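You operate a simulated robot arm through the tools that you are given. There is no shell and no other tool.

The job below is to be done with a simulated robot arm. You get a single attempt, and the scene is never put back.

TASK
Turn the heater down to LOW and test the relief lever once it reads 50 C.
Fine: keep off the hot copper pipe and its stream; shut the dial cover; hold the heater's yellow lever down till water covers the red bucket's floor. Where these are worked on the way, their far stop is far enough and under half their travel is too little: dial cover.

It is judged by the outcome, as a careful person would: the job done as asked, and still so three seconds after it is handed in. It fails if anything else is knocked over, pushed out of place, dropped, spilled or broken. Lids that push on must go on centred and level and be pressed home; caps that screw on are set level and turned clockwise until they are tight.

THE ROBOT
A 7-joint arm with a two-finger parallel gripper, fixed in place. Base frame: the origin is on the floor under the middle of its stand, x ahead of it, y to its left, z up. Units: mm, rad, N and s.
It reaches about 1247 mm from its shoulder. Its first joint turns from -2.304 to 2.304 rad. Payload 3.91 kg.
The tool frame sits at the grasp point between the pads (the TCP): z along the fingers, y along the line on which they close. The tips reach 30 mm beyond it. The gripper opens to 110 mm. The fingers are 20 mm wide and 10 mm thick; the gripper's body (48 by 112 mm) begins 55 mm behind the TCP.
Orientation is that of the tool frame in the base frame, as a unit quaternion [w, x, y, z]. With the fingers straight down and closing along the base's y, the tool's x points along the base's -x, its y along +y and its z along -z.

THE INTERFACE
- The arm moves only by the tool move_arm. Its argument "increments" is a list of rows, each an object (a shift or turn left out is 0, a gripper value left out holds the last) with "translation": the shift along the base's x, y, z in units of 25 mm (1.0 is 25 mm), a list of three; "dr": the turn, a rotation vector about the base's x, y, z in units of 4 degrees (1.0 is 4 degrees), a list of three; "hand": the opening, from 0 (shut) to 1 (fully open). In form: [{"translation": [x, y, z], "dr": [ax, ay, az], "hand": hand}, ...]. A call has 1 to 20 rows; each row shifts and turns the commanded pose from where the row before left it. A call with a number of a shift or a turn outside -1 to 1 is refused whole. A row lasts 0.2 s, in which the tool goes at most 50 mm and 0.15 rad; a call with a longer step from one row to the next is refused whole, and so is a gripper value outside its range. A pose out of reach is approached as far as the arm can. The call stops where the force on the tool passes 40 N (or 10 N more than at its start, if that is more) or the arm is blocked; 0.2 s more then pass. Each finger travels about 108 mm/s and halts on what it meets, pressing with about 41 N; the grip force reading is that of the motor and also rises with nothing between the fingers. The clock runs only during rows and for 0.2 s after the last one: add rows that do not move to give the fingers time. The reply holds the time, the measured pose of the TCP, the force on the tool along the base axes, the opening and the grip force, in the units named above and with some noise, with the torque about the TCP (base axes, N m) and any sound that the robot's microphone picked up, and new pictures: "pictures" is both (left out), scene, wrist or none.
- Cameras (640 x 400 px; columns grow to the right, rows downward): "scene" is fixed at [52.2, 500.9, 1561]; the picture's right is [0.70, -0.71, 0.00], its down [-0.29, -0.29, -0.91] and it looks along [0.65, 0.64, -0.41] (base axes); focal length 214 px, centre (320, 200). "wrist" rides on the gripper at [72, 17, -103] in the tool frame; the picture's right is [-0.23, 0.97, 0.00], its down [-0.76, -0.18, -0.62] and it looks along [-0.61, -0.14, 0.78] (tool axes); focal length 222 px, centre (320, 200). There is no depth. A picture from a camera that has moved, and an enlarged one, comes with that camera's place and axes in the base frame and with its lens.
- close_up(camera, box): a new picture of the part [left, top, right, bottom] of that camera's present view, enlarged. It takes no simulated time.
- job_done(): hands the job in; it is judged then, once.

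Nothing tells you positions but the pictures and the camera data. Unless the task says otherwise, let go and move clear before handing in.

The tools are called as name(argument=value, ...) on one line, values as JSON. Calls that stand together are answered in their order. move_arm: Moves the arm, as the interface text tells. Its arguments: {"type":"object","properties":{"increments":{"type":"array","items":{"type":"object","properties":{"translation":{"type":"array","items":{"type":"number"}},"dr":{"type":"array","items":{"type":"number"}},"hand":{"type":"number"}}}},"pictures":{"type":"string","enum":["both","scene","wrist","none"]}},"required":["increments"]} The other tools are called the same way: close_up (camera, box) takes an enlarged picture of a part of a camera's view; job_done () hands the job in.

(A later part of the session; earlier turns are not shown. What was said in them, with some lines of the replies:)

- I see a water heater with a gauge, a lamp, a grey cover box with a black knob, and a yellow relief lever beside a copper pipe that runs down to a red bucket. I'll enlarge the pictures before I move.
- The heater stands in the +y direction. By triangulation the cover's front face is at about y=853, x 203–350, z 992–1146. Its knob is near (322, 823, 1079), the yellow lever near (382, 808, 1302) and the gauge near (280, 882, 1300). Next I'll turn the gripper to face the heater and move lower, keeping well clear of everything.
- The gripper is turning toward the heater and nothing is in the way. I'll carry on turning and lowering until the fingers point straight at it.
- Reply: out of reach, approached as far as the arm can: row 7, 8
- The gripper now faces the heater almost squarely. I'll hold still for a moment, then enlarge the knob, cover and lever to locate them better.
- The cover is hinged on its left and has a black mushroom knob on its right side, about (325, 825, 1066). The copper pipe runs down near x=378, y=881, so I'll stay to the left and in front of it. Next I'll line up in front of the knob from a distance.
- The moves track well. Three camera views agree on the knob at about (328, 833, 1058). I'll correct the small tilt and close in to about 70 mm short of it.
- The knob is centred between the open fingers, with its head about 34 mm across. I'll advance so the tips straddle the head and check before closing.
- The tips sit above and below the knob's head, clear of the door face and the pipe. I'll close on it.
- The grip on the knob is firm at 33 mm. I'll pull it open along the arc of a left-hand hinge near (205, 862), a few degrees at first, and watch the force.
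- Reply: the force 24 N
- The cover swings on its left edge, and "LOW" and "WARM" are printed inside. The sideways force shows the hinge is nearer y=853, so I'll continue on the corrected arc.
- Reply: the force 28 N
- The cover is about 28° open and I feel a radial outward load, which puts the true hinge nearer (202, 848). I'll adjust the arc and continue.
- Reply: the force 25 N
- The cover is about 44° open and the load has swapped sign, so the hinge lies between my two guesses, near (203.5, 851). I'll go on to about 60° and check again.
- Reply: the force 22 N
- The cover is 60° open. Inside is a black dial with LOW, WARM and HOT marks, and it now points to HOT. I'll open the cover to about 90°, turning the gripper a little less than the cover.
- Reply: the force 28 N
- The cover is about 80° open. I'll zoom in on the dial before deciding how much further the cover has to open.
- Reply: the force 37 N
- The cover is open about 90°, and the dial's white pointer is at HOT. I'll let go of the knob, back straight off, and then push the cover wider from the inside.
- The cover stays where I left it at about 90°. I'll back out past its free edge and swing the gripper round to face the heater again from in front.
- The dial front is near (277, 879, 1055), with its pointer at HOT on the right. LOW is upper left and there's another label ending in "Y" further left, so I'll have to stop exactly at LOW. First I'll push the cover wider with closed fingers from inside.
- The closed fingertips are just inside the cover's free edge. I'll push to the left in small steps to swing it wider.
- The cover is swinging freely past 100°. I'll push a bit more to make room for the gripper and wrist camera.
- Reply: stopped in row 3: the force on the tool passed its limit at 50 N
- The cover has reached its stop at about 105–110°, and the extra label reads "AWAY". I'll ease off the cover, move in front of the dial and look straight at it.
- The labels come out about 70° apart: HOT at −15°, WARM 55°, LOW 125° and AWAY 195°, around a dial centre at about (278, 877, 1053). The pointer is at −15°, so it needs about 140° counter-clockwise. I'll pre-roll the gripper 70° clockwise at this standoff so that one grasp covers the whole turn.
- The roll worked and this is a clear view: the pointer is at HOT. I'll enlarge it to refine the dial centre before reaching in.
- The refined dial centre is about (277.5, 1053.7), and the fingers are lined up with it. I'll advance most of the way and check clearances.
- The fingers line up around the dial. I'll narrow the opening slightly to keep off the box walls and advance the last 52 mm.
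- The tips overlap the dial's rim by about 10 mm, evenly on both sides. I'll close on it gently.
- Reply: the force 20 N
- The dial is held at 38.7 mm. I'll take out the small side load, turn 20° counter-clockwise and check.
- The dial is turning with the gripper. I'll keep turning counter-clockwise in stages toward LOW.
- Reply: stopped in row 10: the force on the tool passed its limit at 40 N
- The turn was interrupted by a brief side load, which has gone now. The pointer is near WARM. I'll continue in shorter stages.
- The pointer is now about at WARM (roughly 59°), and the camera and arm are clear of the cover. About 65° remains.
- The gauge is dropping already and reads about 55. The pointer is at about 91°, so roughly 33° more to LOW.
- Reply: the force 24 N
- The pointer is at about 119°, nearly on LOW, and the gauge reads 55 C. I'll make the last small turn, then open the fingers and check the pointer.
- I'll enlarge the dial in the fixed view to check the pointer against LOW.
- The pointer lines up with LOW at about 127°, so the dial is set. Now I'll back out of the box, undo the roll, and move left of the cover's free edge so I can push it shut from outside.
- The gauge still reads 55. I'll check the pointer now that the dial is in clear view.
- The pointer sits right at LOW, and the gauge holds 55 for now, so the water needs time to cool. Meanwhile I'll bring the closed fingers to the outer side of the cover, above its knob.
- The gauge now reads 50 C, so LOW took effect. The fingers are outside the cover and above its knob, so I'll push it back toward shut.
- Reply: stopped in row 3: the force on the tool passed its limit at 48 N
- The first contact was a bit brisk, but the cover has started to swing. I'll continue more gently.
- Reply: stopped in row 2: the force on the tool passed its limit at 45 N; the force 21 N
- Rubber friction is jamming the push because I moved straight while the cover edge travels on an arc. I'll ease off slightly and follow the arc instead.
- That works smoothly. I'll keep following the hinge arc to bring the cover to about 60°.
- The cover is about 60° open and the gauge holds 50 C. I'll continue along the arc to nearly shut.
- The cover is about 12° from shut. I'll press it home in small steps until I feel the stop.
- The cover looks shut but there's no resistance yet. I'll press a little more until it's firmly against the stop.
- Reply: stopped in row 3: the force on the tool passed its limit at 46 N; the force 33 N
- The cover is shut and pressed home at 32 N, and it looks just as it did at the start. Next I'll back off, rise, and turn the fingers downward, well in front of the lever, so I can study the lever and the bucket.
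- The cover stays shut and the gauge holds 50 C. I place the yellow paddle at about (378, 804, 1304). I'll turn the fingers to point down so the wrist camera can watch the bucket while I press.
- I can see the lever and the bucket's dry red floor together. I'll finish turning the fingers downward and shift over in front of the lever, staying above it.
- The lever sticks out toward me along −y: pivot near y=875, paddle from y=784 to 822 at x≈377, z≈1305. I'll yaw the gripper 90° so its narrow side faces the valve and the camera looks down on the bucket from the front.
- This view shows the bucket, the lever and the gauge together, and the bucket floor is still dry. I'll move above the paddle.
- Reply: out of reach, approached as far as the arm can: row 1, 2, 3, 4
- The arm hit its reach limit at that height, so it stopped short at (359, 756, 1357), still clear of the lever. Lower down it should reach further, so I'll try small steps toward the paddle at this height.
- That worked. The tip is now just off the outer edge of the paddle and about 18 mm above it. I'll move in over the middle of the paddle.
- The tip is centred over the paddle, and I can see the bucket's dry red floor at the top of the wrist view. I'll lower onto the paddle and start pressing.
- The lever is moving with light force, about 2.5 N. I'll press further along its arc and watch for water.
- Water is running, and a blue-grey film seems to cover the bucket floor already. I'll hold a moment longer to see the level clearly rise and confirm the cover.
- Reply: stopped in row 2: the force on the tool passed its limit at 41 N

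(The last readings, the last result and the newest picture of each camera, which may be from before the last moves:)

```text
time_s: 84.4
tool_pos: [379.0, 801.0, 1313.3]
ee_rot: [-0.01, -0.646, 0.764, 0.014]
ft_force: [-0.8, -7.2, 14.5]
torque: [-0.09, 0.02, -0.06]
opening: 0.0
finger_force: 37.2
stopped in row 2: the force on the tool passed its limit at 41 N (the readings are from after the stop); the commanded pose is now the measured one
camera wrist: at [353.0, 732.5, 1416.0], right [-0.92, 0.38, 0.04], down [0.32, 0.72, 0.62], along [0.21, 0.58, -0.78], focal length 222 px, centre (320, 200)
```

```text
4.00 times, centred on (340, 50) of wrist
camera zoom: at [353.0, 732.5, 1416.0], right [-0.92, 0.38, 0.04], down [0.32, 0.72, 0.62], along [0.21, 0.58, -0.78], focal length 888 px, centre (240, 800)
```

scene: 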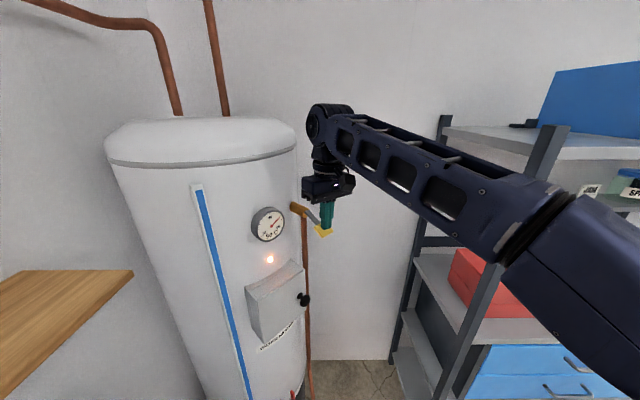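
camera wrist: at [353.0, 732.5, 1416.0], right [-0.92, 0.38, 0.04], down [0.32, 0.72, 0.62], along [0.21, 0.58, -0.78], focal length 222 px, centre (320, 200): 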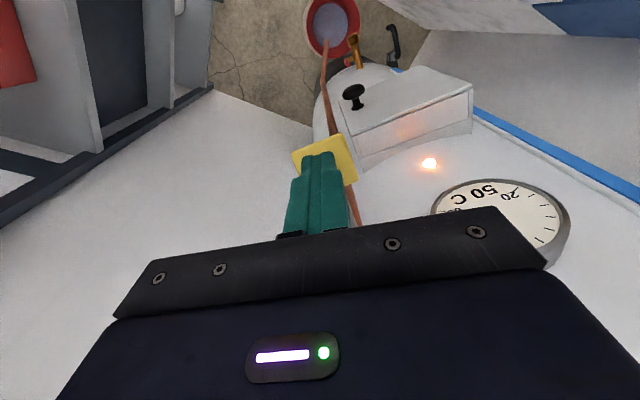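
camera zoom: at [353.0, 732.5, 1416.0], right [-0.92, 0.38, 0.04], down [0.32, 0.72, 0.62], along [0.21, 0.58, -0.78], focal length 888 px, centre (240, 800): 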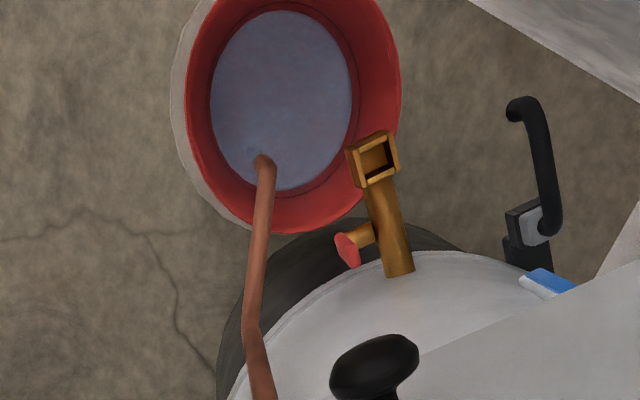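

The lever is at its stop and water covers the whole floor. I'll hold about half a second more to be sure, then release.

move_arm(increments=[{}, {}])

close_up(camera="wrist", box=[280, 0, 400, 100])

```text
time_s: 85.0
tool_pos: [377.4, 802.5, 1312.5]
ee_rot: [-0.01, -0.646, 0.763, 0.015]
ft_force: [1.6, -2.6, 26.4]
torque: [0.2, -0.03, -0.06]
opening: 0.0
finger_force: 37.3
camera wrist: at [353.0, 732.6, 1415.5], right [-0.92, 0.38, 0.03], down [0.32, 0.72, 0.62], along [0.21, 0.58, -0.78], focal length 222 px, centre (320, 200)
```

scene: 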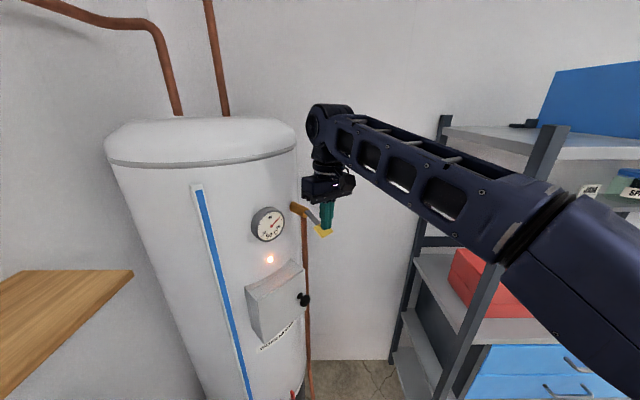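
wrist: 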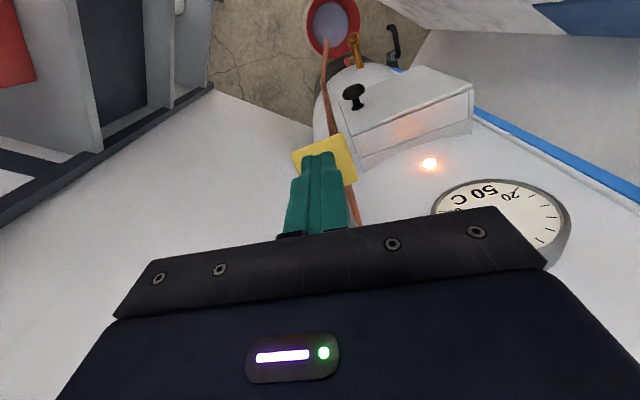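

```text
4.00 times, centred on (340, 50) of wrist
camera zoom: at [353.0, 732.6, 1415.5], right [-0.92, 0.38, 0.03], down [0.32, 0.72, 0.62], along [0.21, 0.58, -0.78], focal length 888 px, centre (240, 800)
```

zoom: 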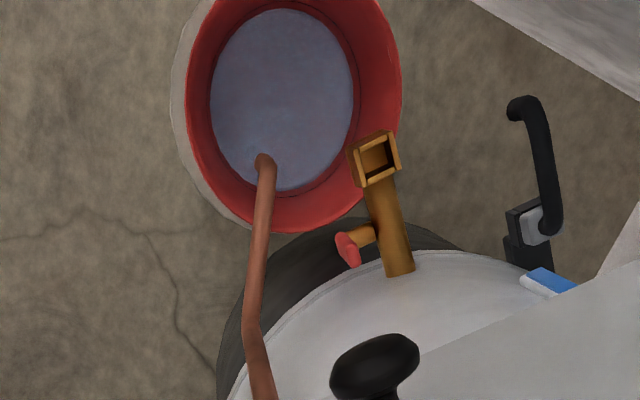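

The film is still spreading slowly toward the wall ring. I'll hold one more second so the floor is definitely covered, with plenty of room below the rim.

move_arm(increments=[{}, {}, {}, {}], pictures="none")

close_up(camera="wrist", box=[295, 0, 375, 70])

```text
time_s: 86.0
tool_pos: [377.8, 801.2, 1312.6]
ee_rot: [-0.012, -0.646, 0.763, 0.014]
ft_force: [2.7, -3.1, 34.2]
torque: [0.26, -0.07, -0.07]
opening: 0.0
finger_force: 38.3
```

```text
5.71 times, centred on (335, 35) of wrist
camera zoom: at [352.9, 732.5, 1415.1], right [-0.92, 0.38, 0.03], down [0.32, 0.72, 0.62], along [0.21, 0.58, -0.79], focal length 1269 px, centre (234, 1143)
```

zoom: 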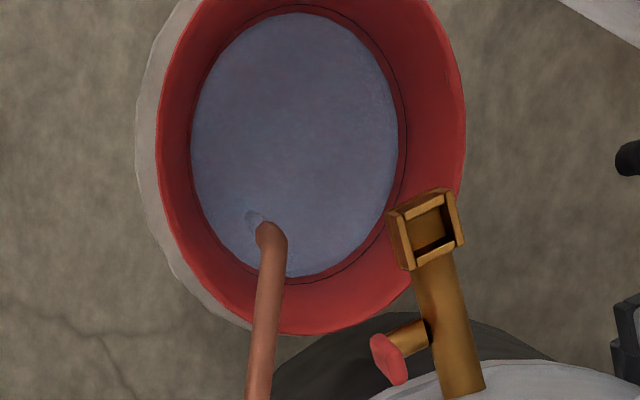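

The water clearly covers the whole floor. I'll lift off gently so the lever can return.

move_arm(increments=[{"translation": [0, -0.05, 0.4]}, {"translation": [0, -0.08, 0.5]}, {"translation": [0, -0.08, 0.6]}, {"translation": [0, -0.05, 0.6]}, {}])

close_up(camera="scene", box=[270, 150, 370, 250])

close_up(camera="wrist", box=[295, 0, 375, 70])

```text
time_s: 87.2
tool_pos: [376.4, 792.9, 1361.5]
ee_rot: [-0.011, -0.647, 0.762, 0.013]
ft_force: [-0.1, 0.1, 0.3]
torque: [-0.01, -0.02, 0.01]
opening: 0.1
finger_force: 38.0
out of reach, approached as far as the arm can: row 4
camera wrist: at [352.3, 724.4, 1463.7], right [-0.92, 0.38, 0.03], down [0.32, 0.72, 0.62], along [0.21, 0.58, -0.79], focal length 222 px, centre (320, 200)
```

scene: 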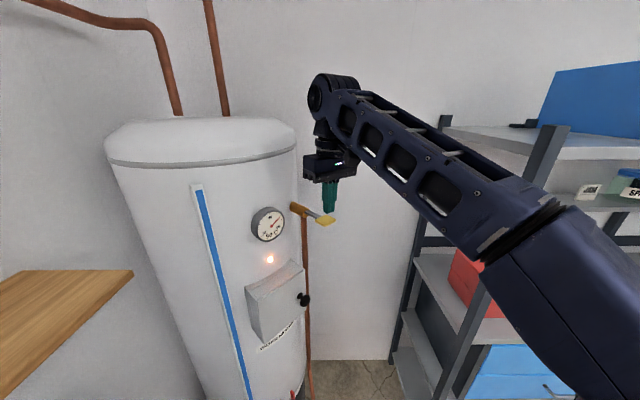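
wrist: 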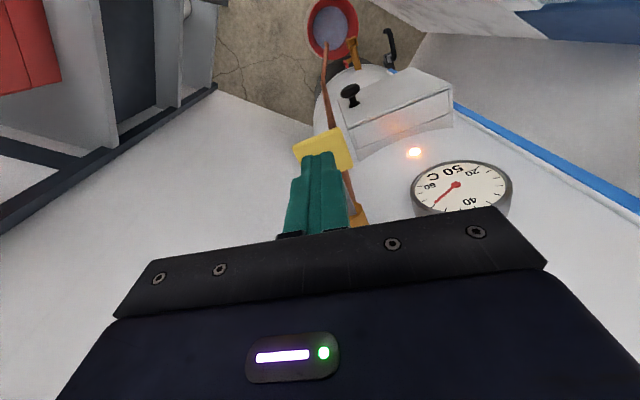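

```text
4.00 times, centred on (320, 200) of scene
camera zoom: at [52.2, 500.9, 1561.0], right [0.7, -0.71, 0.0], down [-0.29, -0.29, -0.91], along [0.65, 0.64, -0.41], focal length 858 px, centre (320, 200)
```

zoom: 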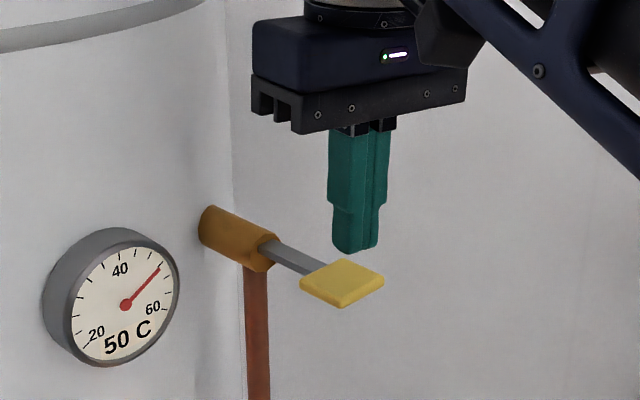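

```text
5.71 times, centred on (335, 35) of wrist
camera zoom: at [352.3, 724.4, 1463.7], right [-0.92, 0.38, 0.03], down [0.32, 0.72, 0.62], along [0.21, 0.58, -0.79], focal length 1269 px, centre (234, 1143)
```

zoom: 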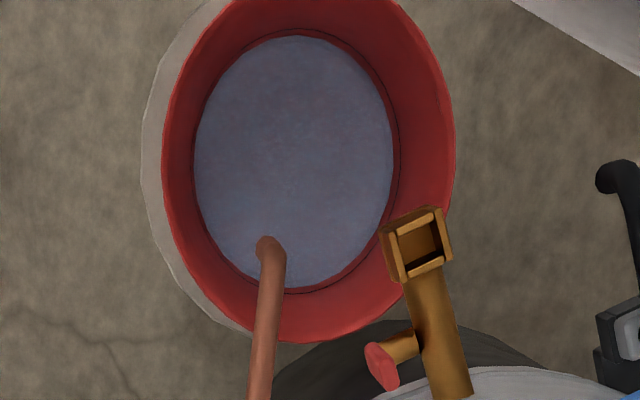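

The lever sprang back level, the stream stopped, water covers the bucket floor, and the gauge reads 50 C. I'll back well clear and do a last check.

move_arm(increments=[{"translation": [-0.1, -0.8, 0]}, {"translation": [-0.1, -0.9, 0]}, {"translation": [-0.1, -0.9, 0]}, {"translation": [-0.1, -0.9, 0]}, {"translation": [-0.1, -0.9, 0]}, {"translation": [-0.1, -0.9, 0]}, {}])

close_up(camera="scene", box=[220, 180, 360, 350])

close_up(camera="wrist", box=[280, 0, 440, 180])

```text
time_s: 88.8
tool_pos: [360.4, 659.3, 1362.1]
ee_rot: [-0.011, -0.647, 0.763, 0.014]
ft_force: [0.0, -0.3, -0.3]
torque: [0.05, 0.01, 0.01]
opening: 0.1
finger_force: 38.2
camera wrist: at [335.5, 591.2, 1465.2], right [-0.92, 0.38, 0.03], down [0.32, 0.72, 0.62], along [0.21, 0.58, -0.79], focal length 222 px, centre (320, 200)
```

scene: 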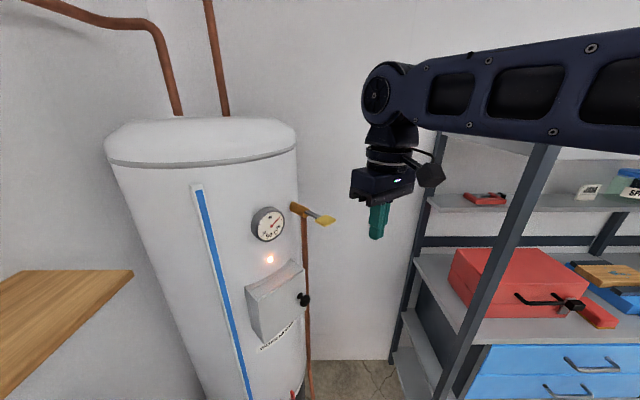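
wrist: 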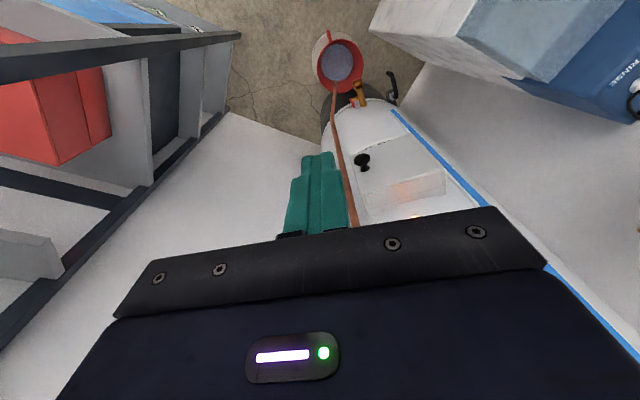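

```text
2.35 times, centred on (290, 265) of scene
camera zoom: at [52.2, 500.9, 1561.0], right [0.7, -0.71, 0.0], down [-0.29, -0.29, -0.91], along [0.65, 0.64, -0.41], focal length 505 px, centre (391, 47)
```

zoom: 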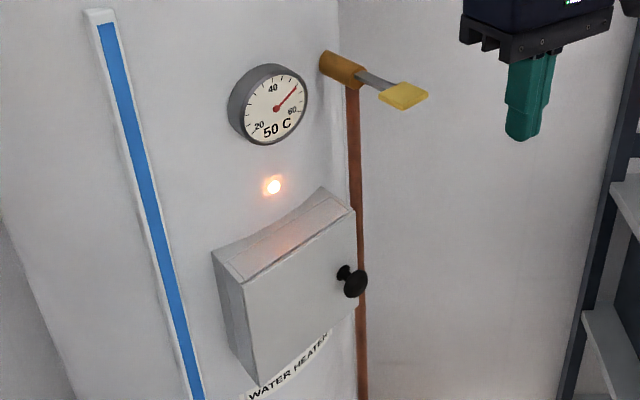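

```text
2.22 times, centred on (360, 90) of wrist
camera zoom: at [335.5, 591.2, 1465.2], right [-0.92, 0.38, 0.03], down [0.32, 0.72, 0.62], along [0.21, 0.58, -0.79], focal length 494 px, centre (231, 444)
```

zoom: 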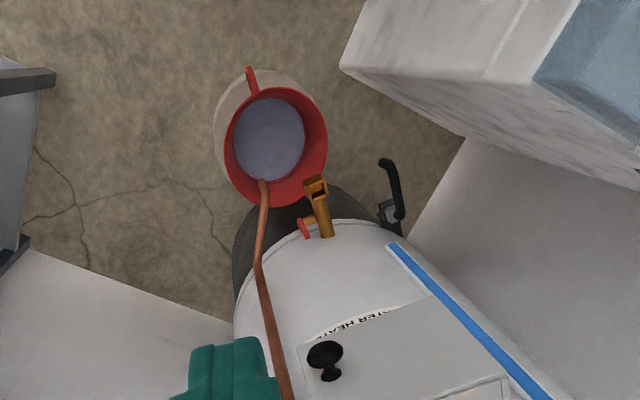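

Everything checks out: the dial is set to LOW, the gauge reads 50 C and the cover is shut. The lever is back at rest, water covers the bucket floor, and the arm is clear. I'm handing in the job.

job_done()

```text
The job is handed in.
```

The heater is turned down to LOW and the relief lever has been tested at 50 C. I've handed the job in, but I haven't seen a verdict on it.

- **Dial:** I opened the cover to its stop and turned the dial from HOT to LOW. The gauge dropped from 60 to 55 and then 50 C, and held there.
- **Cover:** I pushed it shut and pressed it home against its stop before touching the lever. It looks just as it did at the start.
- **Lever:** With the gauge at 50 C, I pressed it to its stop and held it there until water covered the bucket's floor. That was about 2 to 3 seconds of flow. It sprang back level when I let go, and the stream stopped.
- **Bucket:** The water covers the whole floor and sits well below the rim, with nothing spilled.

The gripper stayed off the copper pipe and its stream throughout, and I saw nothing knocked or moved. The arm is now well clear of the heater.
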